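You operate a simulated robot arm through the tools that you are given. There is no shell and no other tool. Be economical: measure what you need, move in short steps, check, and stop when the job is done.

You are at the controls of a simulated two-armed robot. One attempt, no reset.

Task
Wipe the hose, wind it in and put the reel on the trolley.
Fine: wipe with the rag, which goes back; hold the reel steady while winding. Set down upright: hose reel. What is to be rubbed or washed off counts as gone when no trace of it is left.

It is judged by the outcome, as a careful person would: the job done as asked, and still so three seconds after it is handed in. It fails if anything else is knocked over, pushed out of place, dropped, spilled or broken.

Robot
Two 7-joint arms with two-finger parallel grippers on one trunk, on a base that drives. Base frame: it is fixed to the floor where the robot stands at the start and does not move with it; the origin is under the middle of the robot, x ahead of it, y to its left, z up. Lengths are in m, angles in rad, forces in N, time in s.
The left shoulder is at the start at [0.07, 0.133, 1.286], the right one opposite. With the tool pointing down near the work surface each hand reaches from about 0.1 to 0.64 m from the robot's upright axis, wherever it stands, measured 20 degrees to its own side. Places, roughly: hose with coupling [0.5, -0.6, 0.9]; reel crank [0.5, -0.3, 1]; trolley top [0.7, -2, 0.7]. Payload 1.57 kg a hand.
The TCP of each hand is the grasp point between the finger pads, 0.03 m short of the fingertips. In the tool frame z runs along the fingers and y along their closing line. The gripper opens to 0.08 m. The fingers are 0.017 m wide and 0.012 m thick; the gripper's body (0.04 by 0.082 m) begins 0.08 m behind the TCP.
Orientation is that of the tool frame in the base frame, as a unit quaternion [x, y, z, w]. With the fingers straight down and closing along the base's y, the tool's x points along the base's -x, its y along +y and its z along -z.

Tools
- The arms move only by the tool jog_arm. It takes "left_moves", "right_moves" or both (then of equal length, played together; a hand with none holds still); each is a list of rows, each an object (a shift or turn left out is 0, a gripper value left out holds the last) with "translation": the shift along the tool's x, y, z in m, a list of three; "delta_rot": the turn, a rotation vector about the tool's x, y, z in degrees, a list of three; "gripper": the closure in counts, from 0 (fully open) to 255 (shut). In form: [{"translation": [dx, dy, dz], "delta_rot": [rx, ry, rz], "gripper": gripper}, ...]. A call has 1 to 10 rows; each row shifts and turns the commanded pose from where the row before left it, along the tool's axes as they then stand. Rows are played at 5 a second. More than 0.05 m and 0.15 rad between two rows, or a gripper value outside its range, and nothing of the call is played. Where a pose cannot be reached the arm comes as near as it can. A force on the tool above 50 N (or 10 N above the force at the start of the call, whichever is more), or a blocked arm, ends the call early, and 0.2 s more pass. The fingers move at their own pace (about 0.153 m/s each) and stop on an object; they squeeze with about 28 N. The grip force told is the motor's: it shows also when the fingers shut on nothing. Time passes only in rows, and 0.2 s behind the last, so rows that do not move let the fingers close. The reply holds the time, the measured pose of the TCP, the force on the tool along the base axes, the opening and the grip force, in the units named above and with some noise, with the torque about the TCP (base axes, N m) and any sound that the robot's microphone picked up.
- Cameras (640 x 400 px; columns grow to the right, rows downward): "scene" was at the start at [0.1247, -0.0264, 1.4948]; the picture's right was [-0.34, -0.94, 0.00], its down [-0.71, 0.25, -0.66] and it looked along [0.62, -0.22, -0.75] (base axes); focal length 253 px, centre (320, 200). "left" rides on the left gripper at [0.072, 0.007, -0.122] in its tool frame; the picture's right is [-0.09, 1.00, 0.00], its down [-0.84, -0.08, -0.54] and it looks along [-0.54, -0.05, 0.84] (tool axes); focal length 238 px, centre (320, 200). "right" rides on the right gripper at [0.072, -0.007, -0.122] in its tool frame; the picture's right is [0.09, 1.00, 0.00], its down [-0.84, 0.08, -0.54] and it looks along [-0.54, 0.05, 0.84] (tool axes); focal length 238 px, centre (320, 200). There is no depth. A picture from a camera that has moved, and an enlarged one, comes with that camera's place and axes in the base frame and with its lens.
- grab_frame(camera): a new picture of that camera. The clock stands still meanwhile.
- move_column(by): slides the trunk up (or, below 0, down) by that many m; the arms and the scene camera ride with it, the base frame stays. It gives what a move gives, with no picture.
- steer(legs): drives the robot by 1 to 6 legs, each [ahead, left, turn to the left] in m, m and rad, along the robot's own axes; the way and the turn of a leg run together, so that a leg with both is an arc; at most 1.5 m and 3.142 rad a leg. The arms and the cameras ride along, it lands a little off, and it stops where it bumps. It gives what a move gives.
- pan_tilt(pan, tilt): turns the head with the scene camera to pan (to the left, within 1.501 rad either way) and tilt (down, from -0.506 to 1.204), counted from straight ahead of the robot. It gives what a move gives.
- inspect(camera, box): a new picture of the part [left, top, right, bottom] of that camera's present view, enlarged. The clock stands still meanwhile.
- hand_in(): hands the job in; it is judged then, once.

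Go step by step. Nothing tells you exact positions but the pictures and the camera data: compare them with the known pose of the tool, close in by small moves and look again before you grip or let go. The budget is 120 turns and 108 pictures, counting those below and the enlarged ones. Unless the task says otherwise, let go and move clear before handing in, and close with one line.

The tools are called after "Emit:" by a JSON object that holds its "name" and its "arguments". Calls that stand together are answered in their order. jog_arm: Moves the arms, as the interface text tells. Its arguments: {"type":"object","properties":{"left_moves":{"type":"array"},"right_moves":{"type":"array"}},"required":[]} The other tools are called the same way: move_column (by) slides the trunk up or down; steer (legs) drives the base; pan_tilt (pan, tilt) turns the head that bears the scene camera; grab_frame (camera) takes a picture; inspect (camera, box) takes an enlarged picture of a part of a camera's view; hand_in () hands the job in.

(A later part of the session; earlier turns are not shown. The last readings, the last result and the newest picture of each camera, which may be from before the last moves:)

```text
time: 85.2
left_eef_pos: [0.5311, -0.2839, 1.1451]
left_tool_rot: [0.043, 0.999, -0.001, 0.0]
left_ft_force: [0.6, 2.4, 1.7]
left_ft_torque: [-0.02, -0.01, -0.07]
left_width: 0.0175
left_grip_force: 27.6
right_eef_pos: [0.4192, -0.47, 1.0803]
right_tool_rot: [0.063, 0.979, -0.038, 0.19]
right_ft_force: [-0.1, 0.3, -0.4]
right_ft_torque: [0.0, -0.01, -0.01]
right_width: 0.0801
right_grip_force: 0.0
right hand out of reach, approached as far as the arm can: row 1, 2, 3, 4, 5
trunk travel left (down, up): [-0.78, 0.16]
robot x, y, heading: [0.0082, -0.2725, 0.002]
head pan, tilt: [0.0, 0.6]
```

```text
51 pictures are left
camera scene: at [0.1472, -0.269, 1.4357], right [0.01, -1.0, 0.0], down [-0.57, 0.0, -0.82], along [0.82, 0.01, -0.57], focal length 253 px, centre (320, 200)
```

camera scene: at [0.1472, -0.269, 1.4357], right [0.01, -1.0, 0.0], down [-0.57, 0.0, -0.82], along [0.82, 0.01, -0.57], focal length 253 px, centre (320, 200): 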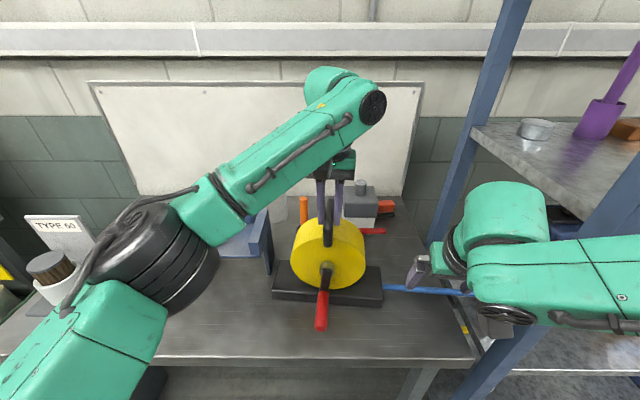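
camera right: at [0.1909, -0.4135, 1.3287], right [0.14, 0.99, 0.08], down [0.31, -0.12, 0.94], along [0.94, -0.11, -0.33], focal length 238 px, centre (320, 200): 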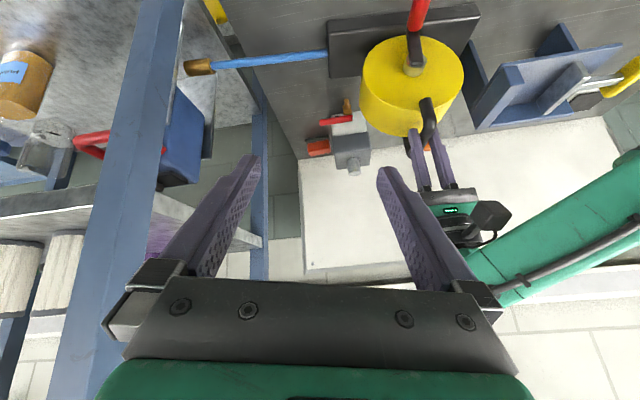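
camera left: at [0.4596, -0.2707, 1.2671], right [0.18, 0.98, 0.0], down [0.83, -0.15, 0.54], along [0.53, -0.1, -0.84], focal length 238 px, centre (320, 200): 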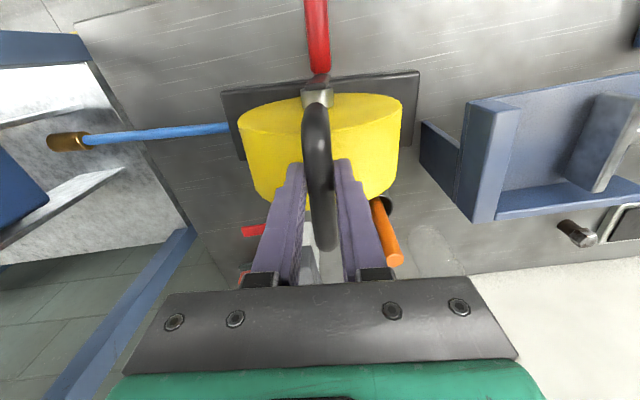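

The right hand can't fold low enough with the trunk this high. I test how it behaves directly in front of the knob before re-planning the heights.

Emit:
{"name": "jog_arm", "arguments": {"right_moves": [{"translation": [-0.02, 0.045, 0.0]}, {"translation": [-0.02, 0.045, 0]}, {"translation": [-0.02, 0.045, 0]}, {"translation": [0, 0.045, 0]}, {}]}}

Emit:
{"name": "grab_frame", "arguments": {"camera": "scene"}}

```text
time: 86.4
left_eef_pos: [0.5308, -0.2822, 1.1457]
left_tool_rot: [0.04, 0.999, 0.0, -0.001]
left_ft_force: [7.0, 15.6, -0.7]
left_ft_torque: [0.37, 0.33, -0.2]
left_width: 0.0178
left_grip_force: 28.0
right_eef_pos: [0.4868, -0.3312, 1.0958]
right_tool_rot: [0.065, 0.979, -0.041, 0.19]
right_ft_force: [-7.0, -14.6, 1.9]
right_ft_torque: [0.22, -0.09, 0.15]
right_width: 0.0669
right_grip_force: 0.1
right hand out of reach, approached as far as the arm can: row 4
trunk travel left (down, up): [-0.78, 0.16]
robot x, y, heading: [0.0081, -0.2683, 0.002]
head pan, tilt: [0.0, 0.6]
```

```text
50 pictures are left
camera scene: at [0.1473, -0.2687, 1.4356], right [0.01, -1.0, 0.0], down [-0.57, 0.0, -0.82], along [0.82, 0.01, -0.57], focal length 253 px, centre (320, 200)
```

scene: 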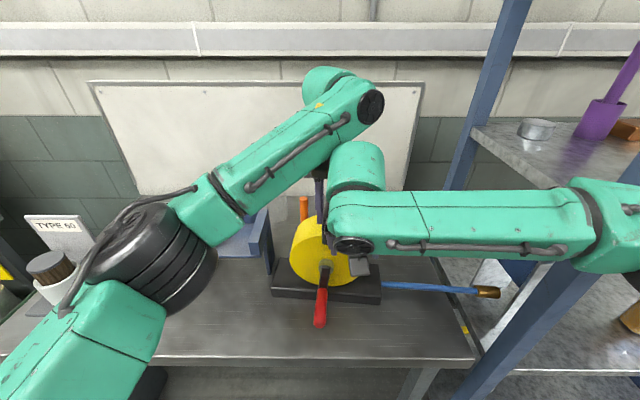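

The fingers touched the reel's side, so I back off at once and clear the right hand.

Emit:
{"name": "jog_arm", "arguments": {"right_moves": [{"translation": [0, -0.03, -0.005]}, {"translation": [0, -0.045, -0.01]}, {"translation": [0, -0.045, -0.02]}, {"translation": [0.03, 0, -0.03]}, {"translation": [0.03, 0, -0.03]}, {"translation": [0.02, 0, -0.02]}]}}

Emit:
{"name": "grab_frame", "arguments": {"camera": "scene"}}

```text
time: 87.8
left_eef_pos: [0.5284, -0.2852, 1.1451]
left_tool_rot: [0.043, 0.999, 0.0, -0.001]
left_ft_force: [0.2, -3.4, 0.1]
left_ft_torque: [0.08, 0.21, 0.02]
left_width: 0.0176
left_grip_force: 27.8
right_eef_pos: [0.3549, -0.4245, 1.1771]
right_tool_rot: [0.062, 0.979, -0.039, 0.191]
right_ft_force: [-0.3, 0.2, -0.2]
right_ft_torque: [-0.01, -0.02, 0.01]
right_width: 0.0804
right_grip_force: 0.0
trunk travel left (down, up): [-0.78, 0.16]
robot x, y, heading: [0.0078, -0.2684, 0.009]
head pan, tilt: [0.0, 0.6]
```

```text
49 pictures are left
camera scene: at [0.1453, -0.269, 1.4357], right [0.01, -1.0, 0.0], down [-0.56, 0.0, -0.83], along [0.83, 0.01, -0.56], focal length 253 px, centre (320, 200)
```

scene: 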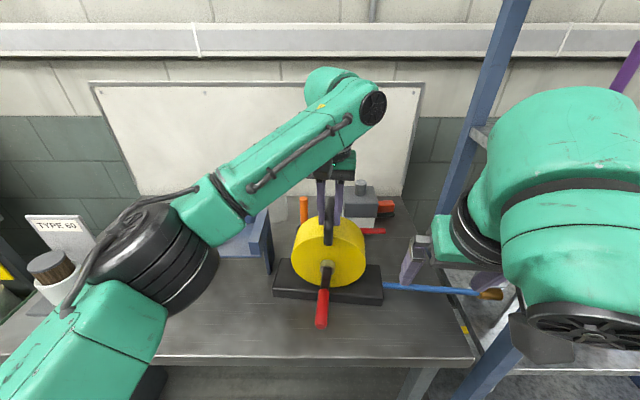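

The reel did not move. I re-grip with a better stance (robot a bit forward and left, trunk slightly lower): release, lift, shift.

Emit:
{"name": "jog_arm", "arguments": {"left_moves": [{"gripper": 0}, {}, {"translation": [0, 0, -0.03]}, {"translation": [0, 0, -0.03]}], "right_moves": [{"translation": [0.03, -0.02, 0]}, {"translation": [0.03, 0, 0]}, {}, {}]}}

Emit:
{"name": "steer", "arguments": {"legs": [[0.05, 0.07, 0]]}}

Emit:
{"name": "jog_arm", "arguments": {"left_moves": [{"translation": [0.025, -0.035, 0]}, {"translation": [0.025, -0.035, 0]}, {}]}}

Emit:
{"name": "grab_frame", "arguments": {"camera": "left"}}

```text
time: 88.8
left_eef_pos: [0.5295, -0.2857, 1.2061]
left_tool_rot: [0.044, 0.999, -0.001, 0.0]
left_ft_force: [0.4, -0.7, 0.0]
left_ft_torque: [-0.02, -0.02, 0.0]
left_width: 0.0801
left_grip_force: 0.0
right_eef_pos: [0.3558, -0.4277, 1.1767]
right_tool_rot: [0.063, 0.979, -0.038, 0.191]
right_ft_force: [-0.7, -0.6, 0.2]
right_ft_torque: [0.02, 0.01, 0.03]
right_width: 0.0798
right_grip_force: 0.0
right hand out of reach, approached as far as the arm can: row 1, 2
trunk travel left (down, up): [-0.78, 0.16]
robot x, y, heading: [0.0095, -0.2695, 0.011]
head pan, tilt: [0.0, 0.6]
```

```text
time: 89.9
left_eef_pos: [0.5762, -0.2197, 1.2066]
left_tool_rot: [0.043, 0.999, 0.002, 0.001]
left_ft_force: [0.5, -0.8, -0.1]
left_ft_torque: [0.02, 0.02, -0.01]
left_width: 0.08
left_grip_force: 0.1
right_eef_pos: [0.4036, -0.3575, 1.1763]
right_tool_rot: [0.062, 0.979, -0.037, 0.192]
right_ft_force: [-0.2, -0.1, 0.7]
right_ft_torque: [0.03, -0.02, -0.01]
right_width: 0.0799
right_grip_force: 0.0
trunk travel left (down, up): [-0.78, 0.16]
robot x, y, heading: [0.0554, -0.2065, 0.003]
head pan, tilt: [0.0, 0.6]
```

```text
time: 90.7
left_eef_pos: [0.5245, -0.2801, 1.2049]
left_tool_rot: [0.042, 0.999, -0.001, -0.001]
left_ft_force: [-0.1, -0.5, 0.0]
left_ft_torque: [-0.05, 0.02, -0.01]
left_width: 0.0799
left_grip_force: 0.0
right_eef_pos: [0.4066, -0.3537, 1.176]
right_tool_rot: [0.061, 0.979, -0.039, 0.19]
right_ft_force: [0.5, 0.0, -0.7]
right_ft_torque: [-0.02, -0.02, 0.0]
right_width: 0.0801
right_grip_force: 0.1
trunk travel left (down, up): [-0.78, 0.16]
robot x, y, heading: [0.0568, -0.2027, 0.003]
head pan, tilt: [0.0, 0.6]
```

```text
48 pictures are left
camera left: at [0.4546, -0.2673, 1.3271], right [0.18, 0.98, 0.0], down [0.83, -0.15, 0.54], along [0.53, -0.1, -0.84], focal length 238 px, centre (320, 200)
```

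left: 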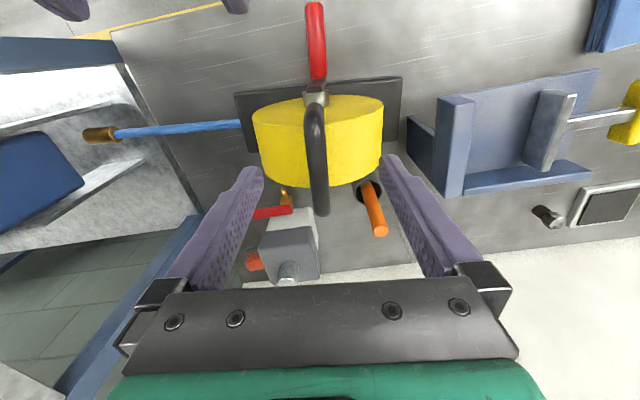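

Emit:
{"name": "move_column", "arguments": {"by": -0.06}}

Emit:
{"name": "jog_arm", "arguments": {"left_moves": [{"translation": [-0.005, -0.004, 0]}, {}]}}

Emit:
{"name": "grab_frame", "arguments": {"camera": "left"}}

Emit:
{"name": "grab_frame", "arguments": {"camera": "scene"}}

```text
time: 91.7
left_eef_pos: [0.5236, -0.2825, 1.1458]
left_tool_rot: [0.043, 0.999, 0.0, -0.001]
left_ft_force: [-0.1, 0.0, -0.3]
left_ft_torque: [-0.01, -0.01, 0.03]
left_width: 0.0801
left_grip_force: 0.1
right_eef_pos: [0.4044, -0.3551, 1.1164]
right_tool_rot: [0.061, 0.979, -0.039, 0.192]
right_ft_force: [-0.4, 0.2, -0.6]
right_ft_torque: [-0.01, 0.01, -0.01]
right_width: 0.08
right_grip_force: 0.1
trunk travel left (down, up): [-0.72, 0.22]
robot x, y, heading: [0.055, -0.2028, 0.002]
head pan, tilt: [0.0, 0.6]
```

```text
time: 92.3
left_eef_pos: [0.5287, -0.2853, 1.1458]
left_tool_rot: [0.043, 0.999, 0.0, 0.0]
left_ft_force: [-0.8, 0.3, -0.2]
left_ft_torque: [-0.01, 0.0, 0.01]
left_width: 0.0797
left_grip_force: 0.1
right_eef_pos: [0.4045, -0.3567, 1.1169]
right_tool_rot: [0.062, 0.979, -0.039, 0.191]
right_ft_force: [-0.6, 0.2, -1.0]
right_ft_torque: [-0.01, 0.01, 0.01]
right_width: 0.08
right_grip_force: 0.0
trunk travel left (down, up): [-0.72, 0.22]
robot x, y, heading: [0.0541, -0.2016, 0.011]
head pan, tilt: [0.0, 0.6]
```

```text
47 pictures are left
camera left: at [0.4579, -0.273, 1.2672], right [0.18, 0.98, 0.0], down [0.83, -0.15, 0.54], along [0.53, -0.1, -0.84], focal length 238 px, centre (320, 200)
```

left: 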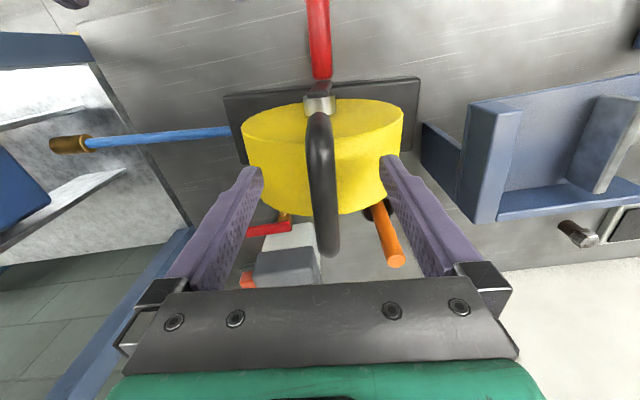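

```text
46 pictures are left
camera scene: at [0.1955, -0.1995, 1.3758], right [0.01, -1.0, 0.0], down [-0.56, -0.01, -0.83], along [0.83, 0.01, -0.56], focal length 253 px, centre (320, 200)
```

scene: 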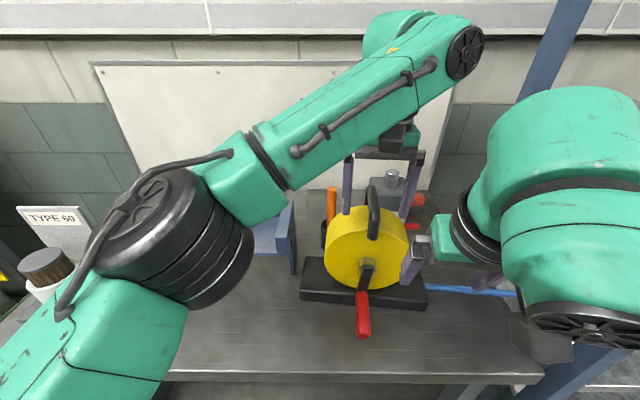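

The left hand is centred on the bar; I close it, and bring the right hand over the knob.

Emit:
{"name": "jog_arm", "arguments": {"left_moves": [{"gripper": 120}, {"gripper": 200}, {"gripper": 255}, {}, {}], "right_moves": [{"delta_rot": [-3.3, 0, -2.9]}, {}, {"translation": [-0.005, 0.045, 0.002]}, {"translation": [-0.005, 0.044, 0.002]}, {}]}}

Emit:
{"name": "grab_frame", "arguments": {"camera": "right"}}

Emit:
{"name": "grab_frame", "arguments": {"camera": "scene"}}

```text
time: 93.5
left_eef_pos: [0.5276, -0.2867, 1.1468]
left_tool_rot: [0.041, 0.999, 0.0, 0.0]
left_ft_force: [-1.8, -0.5, 4.1]
left_ft_torque: [0.11, 0.05, -0.08]
left_width: 0.0178
left_grip_force: 27.7
right_eef_pos: [0.4215, -0.2665, 1.1163]
right_tool_rot: [0.032, 0.981, -0.015, 0.192]
right_ft_force: [-0.2, 0.3, -0.8]
right_ft_torque: [0.05, 0.03, 0.03]
right_width: 0.08
right_grip_force: 0.1
trunk travel left (down, up): [-0.72, 0.22]
robot x, y, heading: [0.0527, -0.2014, 0.011]
head pan, tilt: [0.0, 0.6]
```

```text
45 pictures are left
camera right: at [0.307, -0.2648, 1.2013], right [-0.02, 1.0, -0.05], down [0.57, 0.05, 0.82], along [0.82, -0.02, -0.57], focal length 238 px, centre (320, 200)
```

right: 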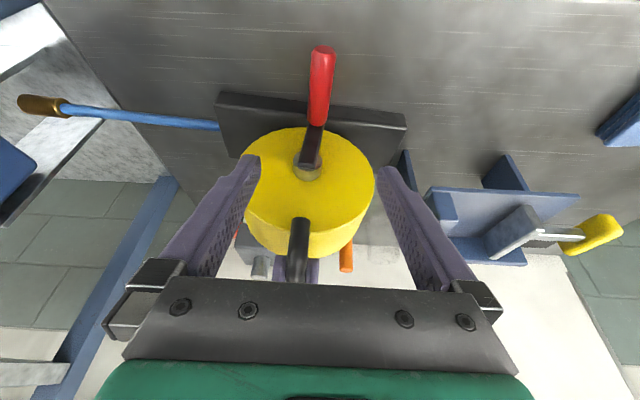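

```text
44 pictures are left
camera scene: at [0.1944, -0.1998, 1.3759], right [0.01, -1.0, 0.0], down [-0.56, 0.0, -0.83], along [0.83, 0.01, -0.56], focal length 253 px, centre (320, 200)
```

scene: 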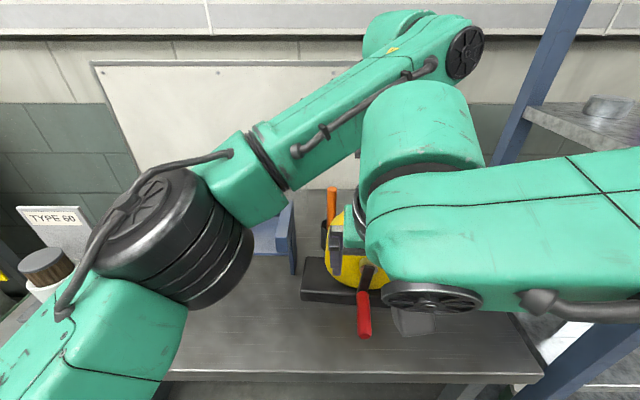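

The knob is well seen: axis at y ≈ -0.275, from x 0.409 to 0.485. I descend around it with open fingers.

Emit:
{"name": "jog_arm", "arguments": {"right_moves": [{"translation": [0.013, -0.003, 0.035]}, {"translation": [0.013, -0.003, 0.035]}, {"translation": [0.013, -0.001, 0.035]}, {"translation": [0.013, 0, 0.034]}, {}]}}

Emit:
{"name": "grab_frame", "arguments": {"camera": "right"}}

```text
time: 94.7
left_eef_pos: [0.5269, -0.2868, 1.1464]
left_tool_rot: [0.043, 0.999, 0.0, -0.002]
left_ft_force: [-0.9, -0.6, 5.2]
left_ft_torque: [0.03, -0.02, -0.07]
left_width: 0.0178
left_grip_force: 27.7
right_eef_pos: [0.44, -0.2708, 1.0228]
right_tool_rot: [0.033, 0.981, -0.016, 0.192]
right_ft_force: [-0.5, -0.1, 0.7]
right_ft_torque: [0.01, 0.01, 0.03]
right_width: 0.08
right_grip_force: 0.0
right hand out of reach, approached as far as the arm can: row 2, 3, 4
trunk travel left (down, up): [-0.72, 0.22]
robot x, y, heading: [0.0551, -0.2019, 0.006]
head pan, tilt: [0.0, 0.6]
```

```text
43 pictures are left
camera right: at [0.3267, -0.2685, 1.1069], right [-0.02, 1.0, -0.05], down [0.57, 0.05, 0.82], along [0.82, -0.02, -0.57], focal length 238 px, centre (320, 200)
```

right: 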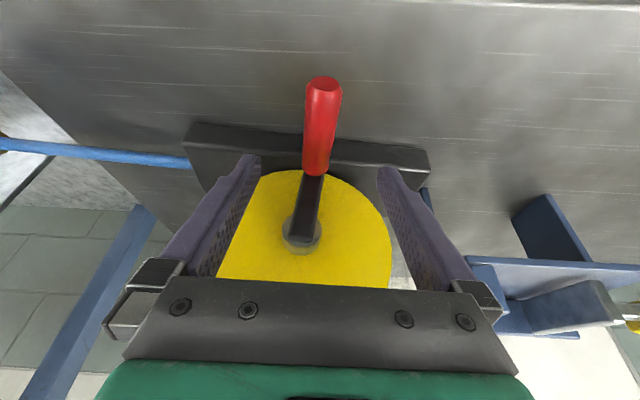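

Low and close, the arm folds too far. I'll approach the knob tilted from the right instead: undo most of the pitch and roll the tool 35° sideways.

Emit:
{"name": "jog_arm", "arguments": {"right_moves": [{"translation": [-0.01, -0.02, -0.037]}, {"translation": [-0.01, -0.02, -0.037], "delta_rot": [0, 6, 0]}, {"translation": [0, -0.02, 0], "delta_rot": [0, 6, 0]}, {"delta_rot": [0, 6, 0]}, {"delta_rot": [-7, 0, 0]}, {"delta_rot": [-7, 0, 0]}, {"delta_rot": [-7, 0, 0]}, {"delta_rot": [-7, 0, 0]}, {"delta_rot": [-7, 0, 0]}, {}]}}

Emit:
{"name": "grab_frame", "arguments": {"camera": "right"}}

Emit:
{"name": "grab_frame", "arguments": {"camera": "scene"}}

```text
time: 96.9
left_eef_pos: [0.5276, -0.2867, 1.1452]
left_tool_rot: [0.042, 0.999, 0.0, -0.001]
left_ft_force: [-0.2, 0.2, 3.8]
left_ft_torque: [-0.04, -0.04, 0.01]
left_width: 0.0176
left_grip_force: 28.0
right_eef_pos: [0.4279, -0.3291, 1.0994]
right_tool_rot: [0.021, 0.955, 0.292, 0.044]
right_ft_force: [-0.2, 0.3, 0.1]
right_ft_torque: [0.0, 0.01, -0.01]
right_width: 0.0801
right_grip_force: 0.0
trunk travel left (down, up): [-0.72, 0.22]
robot x, y, heading: [0.0548, -0.2034, 0.006]
head pan, tilt: [0.0, 0.6]
```

```text
42 pictures are left
camera right: at [0.3437, -0.3979, 1.1898], right [-0.08, 0.83, 0.55], down [0.78, -0.29, 0.55], along [0.62, 0.47, -0.63], focal length 238 px, centre (320, 200)
```

right: 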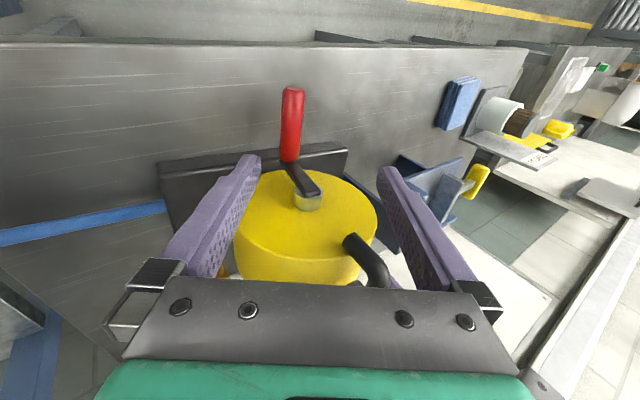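

```text
41 pictures are left
camera scene: at [0.1946, -0.1996, 1.3758], right [0.01, -1.0, 0.0], down [-0.56, 0.0, -0.83], along [0.83, 0.01, -0.56], focal length 253 px, centre (320, 200)
```

scene: 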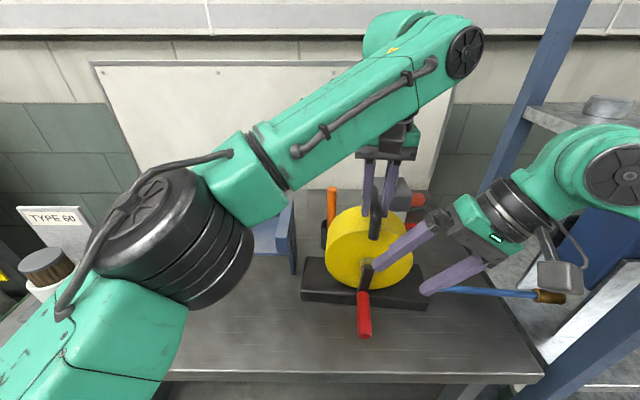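

Reach is fine here. I align along the tool axis and advance to the knob.

Emit:
{"name": "jog_arm", "arguments": {"right_moves": [{"translation": [0.008, -0.0286, 0]}, {"translation": [0.003, 0, 0.04]}, {"translation": [0.003, 0, 0.04]}, {"translation": [0.002, 0, 0.03]}, {}]}}

Emit:
{"name": "grab_frame", "arguments": {"camera": "right"}}

Emit:
{"name": "inspect", "arguments": {"camera": "scene", "box": [290, 190, 490, 350]}}

```text
time: 98.1
left_eef_pos: [0.5282, -0.2864, 1.1461]
left_tool_rot: [0.044, 0.999, -0.001, 0.0]
left_ft_force: [-2.0, -1.2, 0.5]
left_ft_torque: [-0.06, 0.02, -0.02]
left_width: 0.0174
left_grip_force: 28.3
right_eef_pos: [0.4208, -0.2899, 0.9909]
right_tool_rot: [0.022, 0.955, 0.291, 0.045]
right_ft_force: [-0.1, -0.2, -0.1]
right_ft_torque: [-0.01, -0.03, 0.0]
right_width: 0.0801
right_grip_force: 0.1
trunk travel left (down, up): [-0.72, 0.22]
robot x, y, heading: [0.0573, -0.2003, 0.009]
head pan, tilt: [0.0, 0.6]
```

```text
40 pictures are left
camera right: at [0.3368, -0.3593, 1.0817], right [-0.08, 0.83, 0.55], down [0.78, -0.29, 0.55], along [0.62, 0.47, -0.63], focal length 238 px, centre (320, 200)
```

right: 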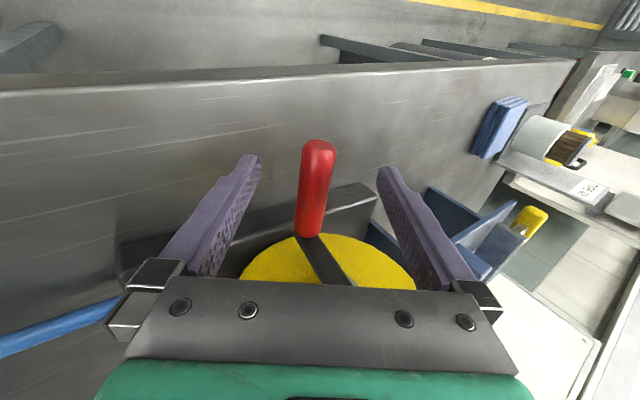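

```text
2.50 times, centred on (390, 270) of scene
camera zoom: at [0.1946, -0.2002, 1.3758], right [0.01, -1.0, 0.0], down [-0.56, 0.0, -0.83], along [0.83, 0.01, -0.56], focal length 634 px, centre (145, 25)
```

zoom: 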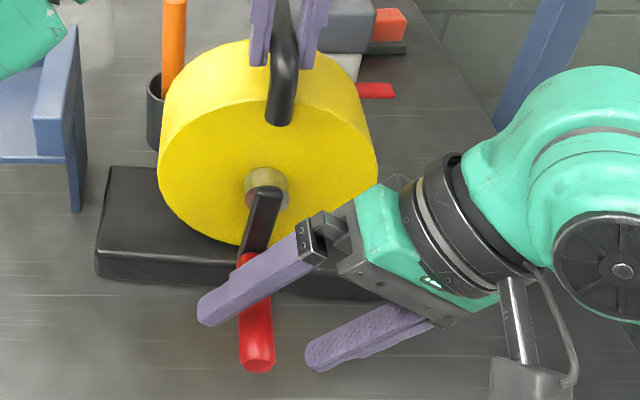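

Emit:
{"name": "jog_arm", "arguments": {"right_moves": [{"translation": [0, -0.001, 0.013]}, {"translation": [0, 0, 0.013]}, {"gripper": 120}, {"gripper": 255}, {}, {}]}}

Emit:
{"name": "grab_frame", "arguments": {"camera": "right"}}

Emit:
{"name": "inspect", "arguments": {"camera": "scene", "box": [290, 190, 490, 350]}}

```text
time: 99.5
left_eef_pos: [0.5274, -0.2869, 1.1464]
left_tool_rot: [0.043, 0.999, 0.0, 0.0]
left_ft_force: [-5.4, 0.2, 3.9]
left_ft_torque: [0.05, 0.6, 0.0]
left_width: 0.0175
left_grip_force: 27.7
right_eef_pos: [0.4265, -0.2779, 0.9681]
right_tool_rot: [0.022, 0.956, 0.291, 0.045]
right_ft_force: [1.4, -2.1, -0.7]
right_ft_torque: [0.01, 0.5, -0.41]
right_width: 0.0242
right_grip_force: 28.4
trunk travel left (down, up): [-0.72, 0.22]
robot x, y, heading: [0.0553, -0.2013, 0.006]
head pan, tilt: [0.0, 0.6]
```

```text
38 pictures are left
camera right: at [0.3408, -0.3458, 1.06], right [-0.08, 0.83, 0.55], down [0.78, -0.29, 0.55], along [0.62, 0.47, -0.63], focal length 238 px, centre (320, 200)
```

right: 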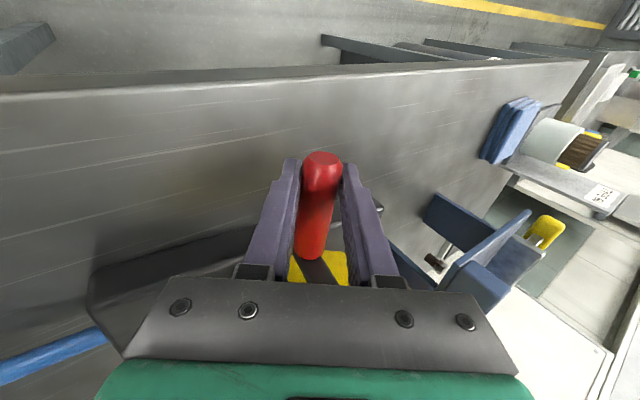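

```text
2.50 times, centred on (390, 270) of scene
camera zoom: at [0.1949, -0.2, 1.3758], right [0.01, -1.0, 0.0], down [-0.56, 0.0, -0.83], along [0.83, 0.01, -0.56], focal length 634 px, centre (145, 25)
```

zoom: 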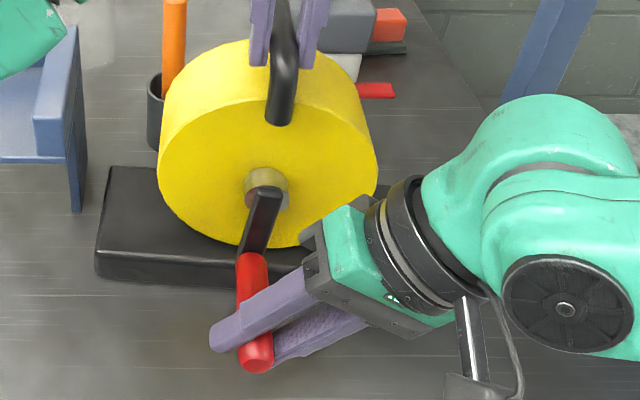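

The knob is gripped. The hose leaves at the bottom to the right, so winding means the knob goes left, up, right. I start with a 45° arc and check the forces and the hose.

Emit:
{"name": "jog_arm", "arguments": {"right_moves": [{"translation": [-0.0005, 0.0145, 0.0073]}, {"translation": [-0.0008, 0.0159, 0.0034]}, {"translation": [-0.001, 0.0162, -0.0009]}, {}]}}

Emit:
{"name": "grab_frame", "arguments": {"camera": "scene"}}

```text
time: 100.5
left_eef_pos: [0.5307, -0.2841, 1.1461]
left_tool_rot: [0.041, 0.999, 0.002, 0.0]
left_ft_force: [8.9, 31.6, 19.8]
left_ft_torque: [0.06, -0.04, -0.55]
left_width: 0.0199
left_grip_force: 27.8
right_eef_pos: [0.4292, -0.2347, 0.9851]
right_tool_rot: [0.023, 0.957, 0.286, 0.041]
right_ft_force: [-1.7, -36.0, -12.7]
right_ft_torque: [-0.13, -0.03, -0.58]
right_width: 0.0267
right_grip_force: 27.8
trunk travel left (down, up): [-0.72, 0.22]
robot x, y, heading: [0.0594, -0.1999, 0.005]
head pan, tilt: [0.0, 0.6]
```

```text
36 pictures are left
camera scene: at [0.1966, -0.199, 1.3756], right [0.01, -1.0, 0.0], down [-0.57, -0.01, -0.82], along [0.82, 0.01, -0.57], focal length 253 px, centre (320, 200)
```

scene: 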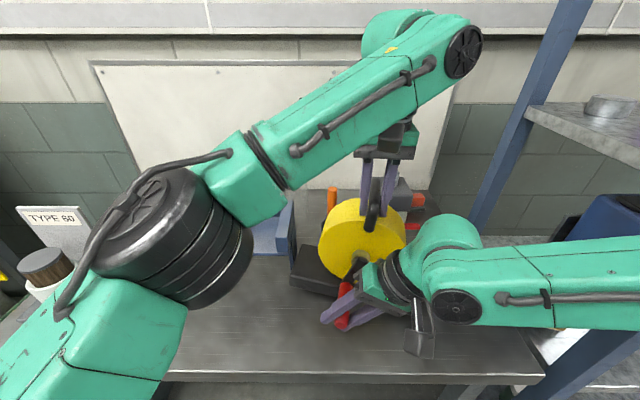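

Forces rose strongly; I look closely before going on.

Emit:
{"name": "inspect", "arguments": {"camera": "scene", "box": [270, 180, 470, 350]}}

Emit:
{"name": "inspect", "arguments": {"camera": "left", "box": [160, 0, 480, 200]}}

```text
2.35 times, centred on (370, 265) of scene
camera zoom: at [0.1966, -0.199, 1.3756], right [0.01, -1.0, 0.0], down [-0.57, -0.01, -0.82], along [0.82, 0.01, -0.57], focal length 596 px, centre (202, 47)
```

zoom: 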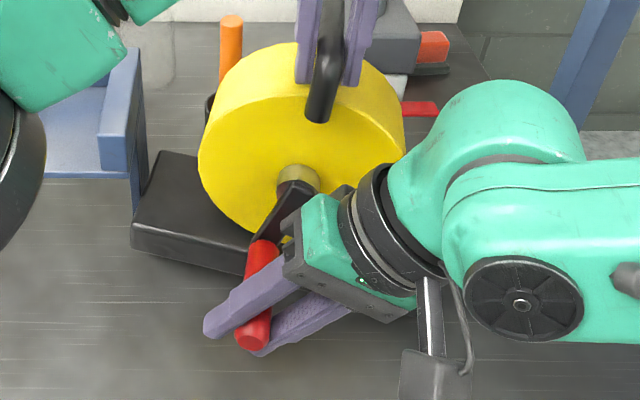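

```text
2.00 times, centred on (320, 100) of left
camera zoom: at [0.4597, -0.2711, 1.2675], right [0.17, 0.98, 0.0], down [0.83, -0.15, 0.54], along [0.53, -0.09, -0.84], focal length 477 px, centre (320, 400)
```

zoom: 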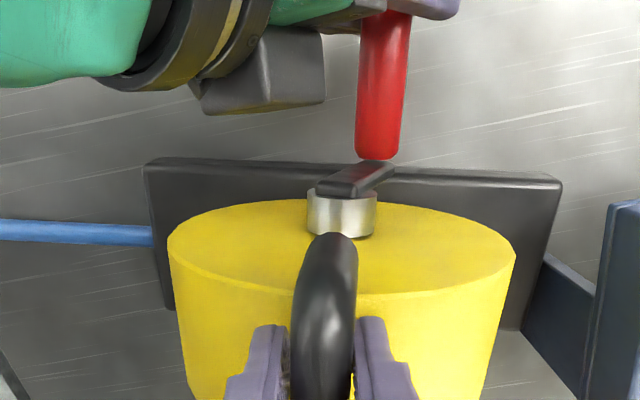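

The crank did not give way; the reel was twisted a little instead, so this direction is blocked. I reverse the same path exactly.

Emit:
{"name": "jog_arm", "arguments": {"right_moves": [{"translation": [0.001, -0.0162, 0.0009]}, {"translation": [0.0008, -0.0159, -0.0034]}, {"translation": [0.0005, -0.0145, -0.0073]}, {}, {}]}}

Emit:
{"name": "inspect", "arguments": {"camera": "scene", "box": [270, 180, 470, 350]}}

Emit:
{"name": "inspect", "arguments": {"camera": "left", "box": [0, 0, 640, 400]}}

```text
time: 101.7
left_eef_pos: [0.5304, -0.2882, 1.1443]
left_tool_rot: [0.044, 0.999, 0.0, -0.002]
left_ft_force: [-7.9, -1.5, -18.5]
left_ft_torque: [0.04, 0.14, 0.15]
left_width: 0.0177
left_grip_force: 28.3
right_eef_pos: [0.4295, -0.2775, 0.9681]
right_tool_rot: [0.023, 0.956, 0.291, 0.044]
right_ft_force: [7.4, 0.8, 7.6]
right_ft_torque: [0.1, 0.78, 0.02]
right_width: 0.024
right_grip_force: 27.9
trunk travel left (down, up): [-0.72, 0.22]
robot x, y, heading: [0.0566, -0.1992, 0.007]
head pan, tilt: [0.0, 0.6]
```

```text
2.35 times, centred on (370, 265) of scene
camera zoom: at [0.1981, -0.2004, 1.3754], right [0.01, -1.0, 0.0], down [-0.57, 0.0, -0.82], along [0.82, 0.01, -0.57], focal length 596 px, centre (202, 47)
```

zoom: 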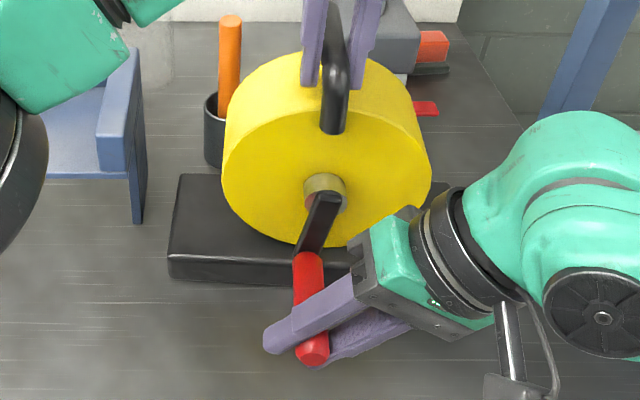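

```text
1.00 times, centred on (320, 200) of left (not enlarged: the box is as wide or as high as the picture)
camera zoom: at [0.4599, -0.2741, 1.266], right [0.18, 0.98, 0.0], down [0.83, -0.15, 0.54], along [0.53, -0.1, -0.84], focal length 238 px, centre (320, 200)
```

zoom: 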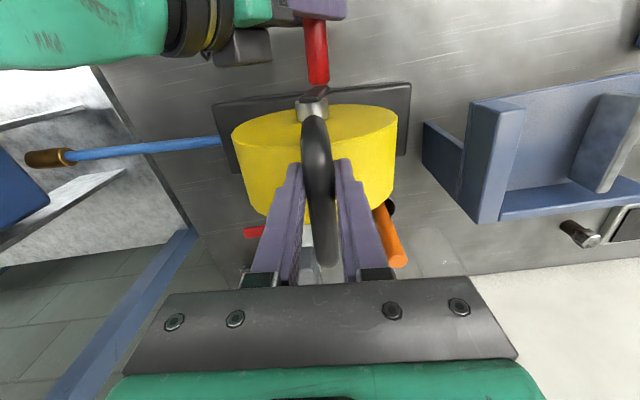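

The reel is back. I now try the opposite direction with a small 30° arc.

Emit:
{"name": "jog_arm", "arguments": {"right_moves": [{"translation": [0.0002, -0.0121, -0.0108]}, {"translation": [0, -0.009, -0.0136]}, {}]}}

Emit:
{"name": "inspect", "arguments": {"camera": "left", "box": [0, 0, 640, 400]}}

```text
time: 102.5
left_eef_pos: [0.5318, -0.2858, 1.1446]
left_tool_rot: [0.042, 0.999, 0.0, 0.0]
left_ft_force: [6.1, 0.5, -5.2]
left_ft_torque: [0.04, -0.7, 0.19]
left_width: 0.0179
left_grip_force: 28.0
right_eef_pos: [0.4262, -0.3072, 0.9764]
right_tool_rot: [0.02, 0.956, 0.29, 0.043]
right_ft_force: [-6.0, 0.9, -6.2]
right_ft_torque: [0.01, 0.6, -0.04]
right_width: 0.0236
right_grip_force: 28.4
trunk travel left (down, up): [-0.72, 0.22]
robot x, y, heading: [0.0578, -0.1983, 0.006]
head pan, tilt: [0.0, 0.6]
```

```text
1.00 times, centred on (320, 200) of left (not enlarged: the box is as wide or as high as the picture)
camera zoom: at [0.4607, -0.2725, 1.2664], right [0.17, 0.98, 0.0], down [0.83, -0.15, 0.54], along [0.53, -0.09, -0.84], focal length 238 px, centre (320, 200)
```

zoom: 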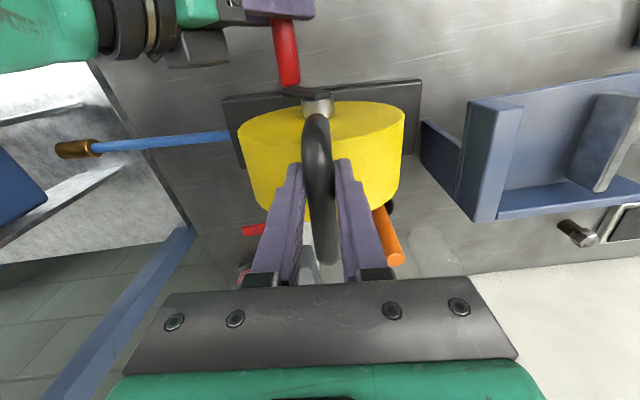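

This way the crank turns easily, and the coupling draws in. I continue the arc to 90° and check.

Emit:
{"name": "jog_arm", "arguments": {"right_moves": [{"translation": [-0.0006, -0.006, -0.0207]}, {"translation": [-0.001, 0.0014, -0.0214]}, {"translation": [-0.0014, 0.0088, -0.0196]}, {}]}}

Emit:
{"name": "grab_frame", "arguments": {"camera": "left"}}

```text
time: 103.5
left_eef_pos: [0.53, -0.287, 1.144]
left_tool_rot: [0.044, 0.999, 0.0, -0.002]
left_ft_force: [1.9, -0.6, -9.0]
left_ft_torque: [0.0, -0.08, 0.54]
left_width: 0.0178
left_grip_force: 28.3
right_eef_pos: [0.4243, -0.339, 1.0298]
right_tool_rot: [0.022, 0.956, 0.29, 0.044]
right_ft_force: [-3.3, 0.3, -3.0]
right_ft_torque: [0.05, 0.3, -0.3]
right_width: 0.0236
right_grip_force: 27.9
trunk travel left (down, up): [-0.72, 0.22]
robot x, y, heading: [0.0536, -0.1993, 0.006]
head pan, tilt: [0.0, 0.6]
```

```text
30 pictures are left
camera left: at [0.4598, -0.2739, 1.2663], right [0.18, 0.98, 0.0], down [0.83, -0.15, 0.54], along [0.53, -0.1, -0.84], focal length 238 px, centre (320, 200)
```

left: 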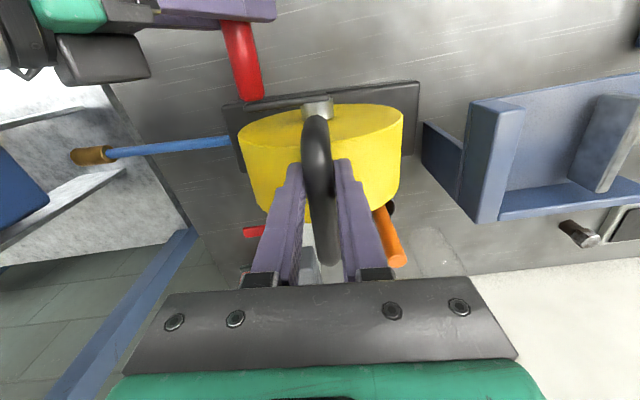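

Smooth, with low forces. I continue over the top.

Emit:
{"name": "jog_arm", "arguments": {"right_moves": [{"translation": [-0.0016, 0.015, -0.0154]}, {"translation": [-0.0016, 0.0194, -0.0092]}, {"translation": [-0.0014, 0.0214, -0.0021]}, {"translation": [-0.001, 0.0209, 0.0053]}, {"translation": [-0.0005, 0.0178, 0.0121]}, {"translation": [0, 0.0127, 0.0175]}, {}]}}

```text
time: 105.1
left_eef_pos: [0.5303, -0.2852, 1.1455]
left_tool_rot: [0.042, 0.999, 0.0, 0.0]
left_ft_force: [18.8, 5.0, -0.8]
left_ft_torque: [-0.07, -0.46, -0.41]
left_width: 0.0181
left_grip_force: 28.1
right_eef_pos: [0.43, -0.2457, 1.0832]
right_tool_rot: [0.022, 0.956, 0.29, 0.043]
right_ft_force: [-18.9, -3.9, -6.9]
right_ft_torque: [-0.03, 0.05, -0.62]
right_width: 0.0247
right_grip_force: 27.8
trunk travel left (down, up): [-0.72, 0.22]
robot x, y, heading: [0.0608, -0.1995, 0.011]
head pan, tilt: [0.0, 0.6]
```

Emit:
{"name": "jog_arm", "arguments": {"right_moves": [{"translation": [0.0036, 0.006, 0.0207]}, {"translation": [0.001, -0.0014, 0.0214]}, {"translation": [0.0014, -0.0088, 0.0196]}, {"translation": [0.0016, -0.015, 0.0154]}, {"translation": [0.0016, -0.0194, 0.0092]}, {}]}}

Emit:
{"name": "grab_frame", "arguments": {"camera": "left"}}

```text
time: 106.5
left_eef_pos: [0.5288, -0.2872, 1.1441]
left_tool_rot: [0.044, 0.999, 0.0, -0.002]
left_ft_force: [-5.1, 11.2, -19.1]
left_ft_torque: [0.09, 0.12, -0.46]
left_width: 0.0178
left_grip_force: 27.3
right_eef_pos: [0.4302, -0.2297, 0.989]
right_tool_rot: [0.021, 0.955, 0.291, 0.045]
right_ft_force: [5.9, -12.4, 11.8]
right_ft_torque: [-0.02, -0.06, -0.65]
right_width: 0.0244
right_grip_force: 27.9
trunk travel left (down, up): [-0.72, 0.22]
robot x, y, heading: [0.0556, -0.2016, 0.008]
head pan, tilt: [0.0, 0.6]
```

```text
29 pictures are left
camera left: at [0.459, -0.2734, 1.2664], right [0.18, 0.98, 0.0], down [0.83, -0.15, 0.54], along [0.53, -0.1, -0.84], focal length 238 px, centre (320, 200)
```

left: 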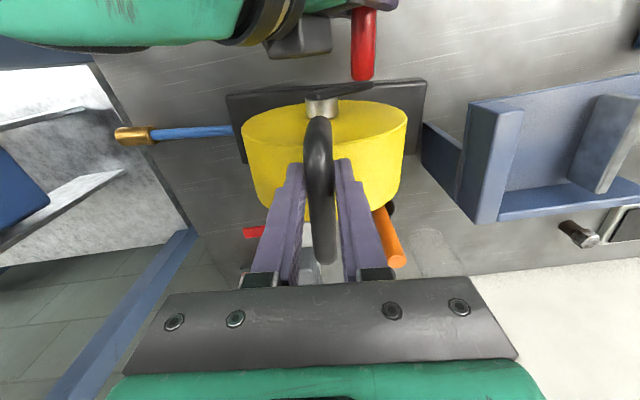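

Hose about two-thirds in. I carry on round the next turn with a small centre correction.

Emit:
{"name": "jog_arm", "arguments": {"right_moves": [{"translation": [0.0014, -0.0224, 0.0]}, {"translation": [0.001, -0.0209, -0.0053]}, {"translation": [0.0005, -0.0178, -0.0121]}, {"translation": [0, -0.0127, -0.0175]}, {"translation": [-0.0006, -0.006, -0.0207]}, {"translation": [-0.001, 0.0014, -0.0214]}, {"translation": [-0.0014, 0.0088, -0.0196]}, {}]}}

Emit:
{"name": "grab_frame", "arguments": {"camera": "left"}}

```text
time: 108.3
left_eef_pos: [0.5293, -0.2869, 1.1457]
left_tool_rot: [0.044, 0.999, -0.001, -0.001]
left_ft_force: [-4.6, -6.3, -4.1]
left_ft_torque: [-0.05, -0.3, 0.3]
left_width: 0.0177
left_grip_force: 28.2
right_eef_pos: [0.4177, -0.3405, 1.0315]
right_tool_rot: [0.022, 0.955, 0.291, 0.045]
right_ft_force: [6.7, 7.1, -2.1]
right_ft_torque: [0.04, 0.63, -0.05]
right_width: 0.0243
right_grip_force: 28.3
trunk travel left (down, up): [-0.72, 0.22]
robot x, y, heading: [0.0568, -0.2037, 0.009]
head pan, tilt: [0.0, 0.6]
```

```text
28 pictures are left
camera left: at [0.4588, -0.2742, 1.2669], right [0.18, 0.98, 0.0], down [0.83, -0.15, 0.54], along [0.53, -0.1, -0.84], focal length 238 px, centre (320, 200)
```

left: 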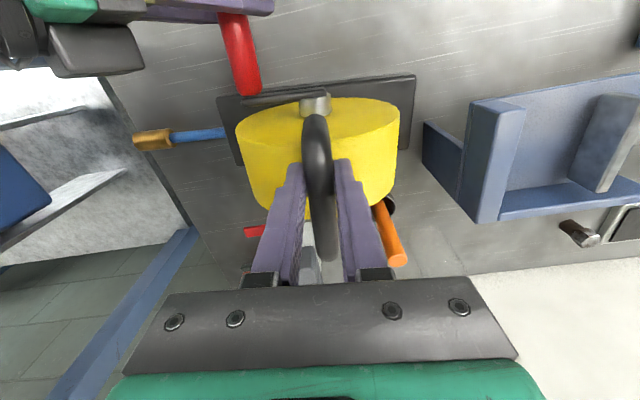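

Emit:
{"name": "jog_arm", "arguments": {"right_moves": [{"translation": [-0.0036, 0.016, -0.0154]}, {"translation": [-0.0016, 0.0194, -0.0092]}, {"translation": [-0.0014, 0.0214, -0.0021]}, {"translation": [-0.0005, 0.0209, 0.0053]}, {"translation": [0.0005, 0.0178, 0.0121]}, {"translation": [0.001, 0.0127, 0.0175]}, {"translation": [0.0016, 0.006, 0.0207]}, {"translation": [0.002, -0.0014, 0.0214]}, {}]}}

Emit:
{"name": "grab_frame", "arguments": {"camera": "left"}}

```text
time: 110.3
left_eef_pos: [0.5291, -0.2856, 1.1466]
left_tool_rot: [0.043, 0.999, 0.003, -0.003]
left_ft_force: [-5.0, 22.0, 10.5]
left_ft_torque: [0.28, -0.15, -0.41]
left_width: 0.0177
left_grip_force: 27.7
right_eef_pos: [0.4286, -0.2183, 1.0527]
right_tool_rot: [0.022, 0.956, 0.289, 0.046]
right_ft_force: [11.1, -23.0, -7.1]
right_ft_torque: [-0.17, -0.18, -0.68]
right_width: 0.0251
right_grip_force: 28.1
trunk travel left (down, up): [-0.72, 0.22]
robot x, y, heading: [0.0607, -0.2022, 0.006]
head pan, tilt: [0.0, 0.6]
```

```text
27 pictures are left
camera left: at [0.4583, -0.2729, 1.2676], right [0.18, 0.98, 0.0], down [0.83, -0.15, 0.54], along [0.53, -0.09, -0.84], focal length 238 px, centre (320, 200)
```

left: 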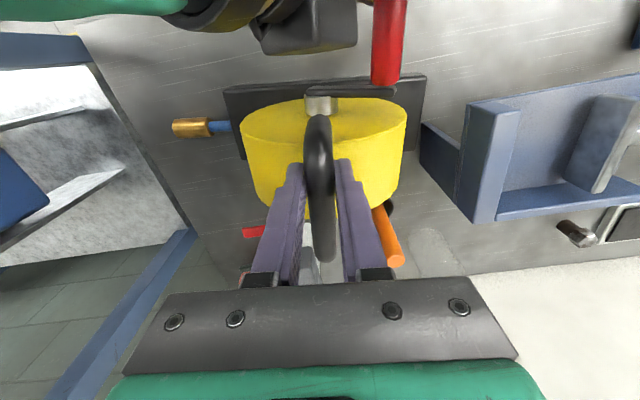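

Emit:
{"name": "jog_arm", "arguments": {"right_moves": [{"translation": [-0.0006, -0.0113, 0.0179]}, {"translation": [0.0016, -0.015, 0.0154]}, {"translation": [0.0016, -0.0194, 0.0092]}, {"translation": [0.0014, -0.0214, 0.0021]}, {}]}}

Emit:
{"name": "grab_frame", "arguments": {"camera": "left"}}

```text
time: 111.5
left_eef_pos: [0.5295, -0.2874, 1.1436]
left_tool_rot: [0.044, 0.999, -0.001, -0.004]
left_ft_force: [-4.1, 0.4, -14.9]
left_ft_torque: [-0.03, -0.07, 0.22]
left_width: 0.0177
left_grip_force: 28.6
right_eef_pos: [0.4278, -0.2526, 0.9779]
right_tool_rot: [0.022, 0.955, 0.291, 0.044]
right_ft_force: [4.5, -0.5, 3.9]
right_ft_torque: [0.06, 0.69, -0.06]
right_width: 0.0241
right_grip_force: 28.3
trunk travel left (down, up): [-0.72, 0.22]
robot x, y, heading: [0.0524, -0.1998, 0.01]
head pan, tilt: [0.0, 0.6]
```

```text
26 pictures are left
camera left: at [0.4599, -0.2737, 1.2661], right [0.18, 0.98, 0.0], down [0.83, -0.15, 0.54], along [0.53, -0.1, -0.84], focal length 238 px, centre (320, 200)
```

left: 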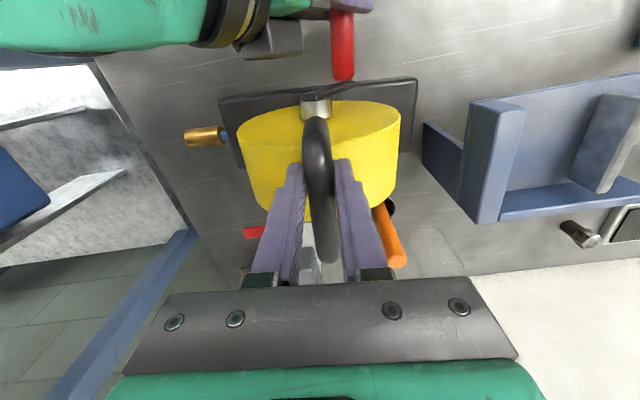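

Emit:
{"name": "jog_arm", "arguments": {"right_moves": [{"translation": [0.001, -0.0209, -0.0053]}, {"translation": [0.0005, -0.0178, -0.0121]}, {}]}}

Emit:
{"name": "inspect", "arguments": {"camera": "left", "box": [120, 60, 360, 210]}}

```text
time: 112.3
left_eef_pos: [0.5278, -0.2872, 1.1462]
left_tool_rot: [0.044, 0.999, -0.001, 0.001]
left_ft_force: [-4.0, -11.7, 9.3]
left_ft_torque: [-0.14, -0.41, 0.48]
left_width: 0.018
left_grip_force: 28.3
right_eef_pos: [0.4221, -0.294, 0.9703]
right_tool_rot: [0.022, 0.955, 0.292, 0.045]
right_ft_force: [9.0, 9.9, -5.2]
right_ft_torque: [0.09, 0.29, -0.28]
right_width: 0.0238
right_grip_force: 27.9
trunk travel left (down, up): [-0.72, 0.22]
robot x, y, heading: [0.0574, -0.2025, 0.007]
head pan, tilt: [0.0, 0.6]
```

```text
2.67 times, centred on (240, 135) of left
camera zoom: at [0.4575, -0.2747, 1.268], right [0.18, 0.98, 0.0], down [0.83, -0.15, 0.54], along [0.54, -0.1, -0.84], focal length 636 px, centre (533, 373)
```

zoom: 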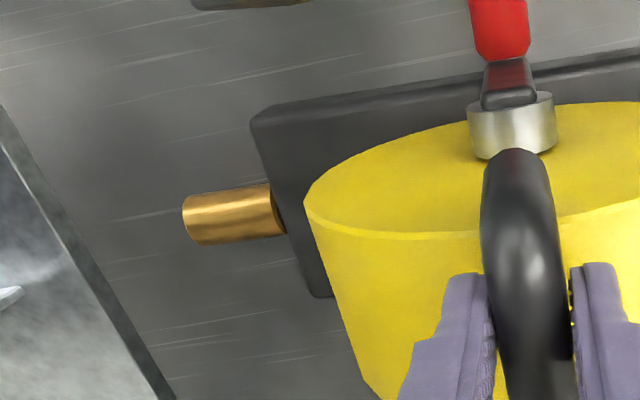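

The coupling now sits right at the base: the hose is in. I release the knob and withdraw the right hand.

Emit:
{"name": "jog_arm", "arguments": {"right_moves": [{"gripper": 0}, {}, {"translation": [0, 0, -0.04]}, {"translation": [0, 0, -0.045]}, {"translation": [0, 0, -0.045]}, {"translation": [0.03, 0, -0.03]}, {"translation": [0.04, -0.02, 0]}, {}]}}

Emit:
{"name": "grab_frame", "arguments": {"camera": "scene"}}

```text
time: 114.1
left_eef_pos: [0.5306, -0.2863, 1.1454]
left_tool_rot: [0.043, 0.999, 0.0, -0.001]
left_ft_force: [-0.4, 0.4, -12.6]
left_ft_torque: [0.03, 0.16, -0.02]
left_width: 0.0177
left_grip_force: 27.7
right_eef_pos: [0.3627, -0.387, 1.0951]
right_tool_rot: [0.027, 0.955, 0.293, 0.043]
right_ft_force: [0.2, -0.1, -1.0]
right_ft_torque: [0.01, 0.01, 0.0]
right_width: 0.08
right_grip_force: 0.0
right hand out of reach, approached as far as the arm can: row 7
trunk travel left (down, up): [-0.72, 0.22]
robot x, y, heading: [0.0555, -0.2052, 0.011]
head pan, tilt: [0.0, 0.6]
```

```text
24 pictures are left
camera scene: at [0.1986, -0.1996, 1.3754], right [0.01, -1.0, 0.0], down [-0.57, -0.01, -0.82], along [0.82, 0.01, -0.57], focal length 253 px, centre (320, 200)
```

scene: 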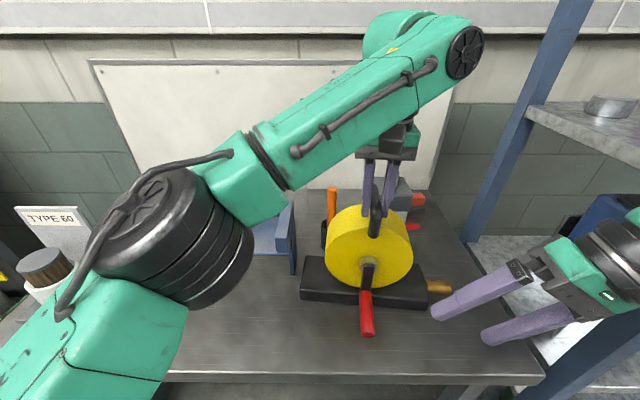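

Emit:
{"name": "inspect", "arguments": {"camera": "scene", "box": [290, 190, 470, 345]}}

```text
2.58 times, centred on (380, 268) of scene
camera zoom: at [0.1986, -0.1996, 1.3754], right [0.01, -1.0, 0.0], down [-0.57, -0.01, -0.82], along [0.82, 0.01, -0.57], focal length 654 px, centre (165, 26)
```

zoom: 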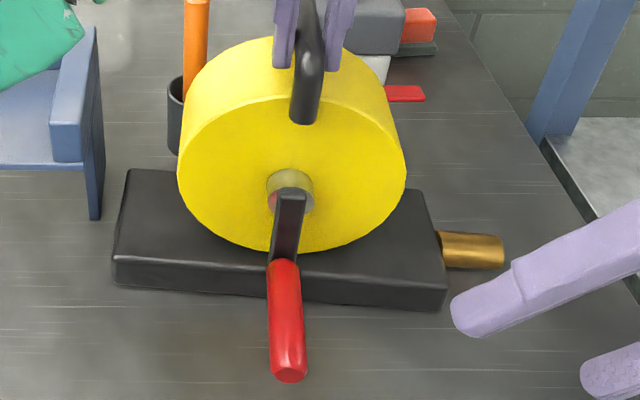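

The hose is wound in completely. I lift the reel with the trunk.

Emit:
{"name": "move_column", "arguments": {"by": 0.08}}

Emit:
{"name": "grab_frame", "arguments": {"camera": "scene"}}

```text
time: 115.3
left_eef_pos: [0.5305, -0.2872, 1.225]
left_tool_rot: [0.043, 0.999, 0.0, -0.002]
left_ft_force: [-1.3, 0.3, -11.2]
left_ft_torque: [0.06, 0.12, -0.01]
left_width: 0.0175
left_grip_force: 28.2
right_eef_pos: [0.3626, -0.3867, 1.1747]
right_tool_rot: [0.027, 0.955, 0.293, 0.044]
right_ft_force: [-0.2, 0.8, 0.4]
right_ft_torque: [-0.03, 0.0, 0.0]
right_width: 0.0801
right_grip_force: 0.1
trunk travel left (down, up): [-0.8, 0.14]
robot x, y, heading: [0.0553, -0.201, 0.009]
head pan, tilt: [0.0, 0.6]
```

```text
22 pictures are left
camera scene: at [0.198, -0.2001, 1.4554], right [0.01, -1.0, 0.0], down [-0.57, 0.0, -0.82], along [0.82, 0.01, -0.57], focal length 253 px, centre (320, 200)
```

scene: 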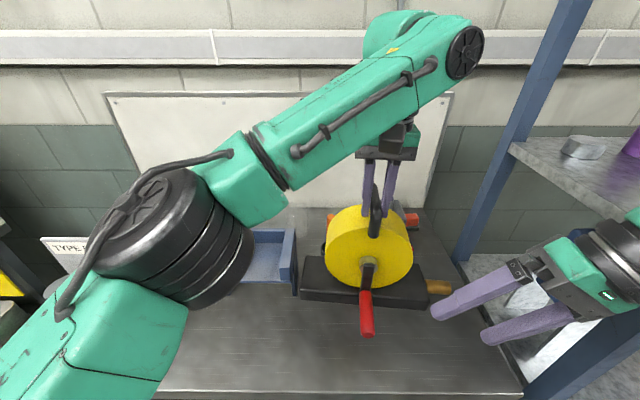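

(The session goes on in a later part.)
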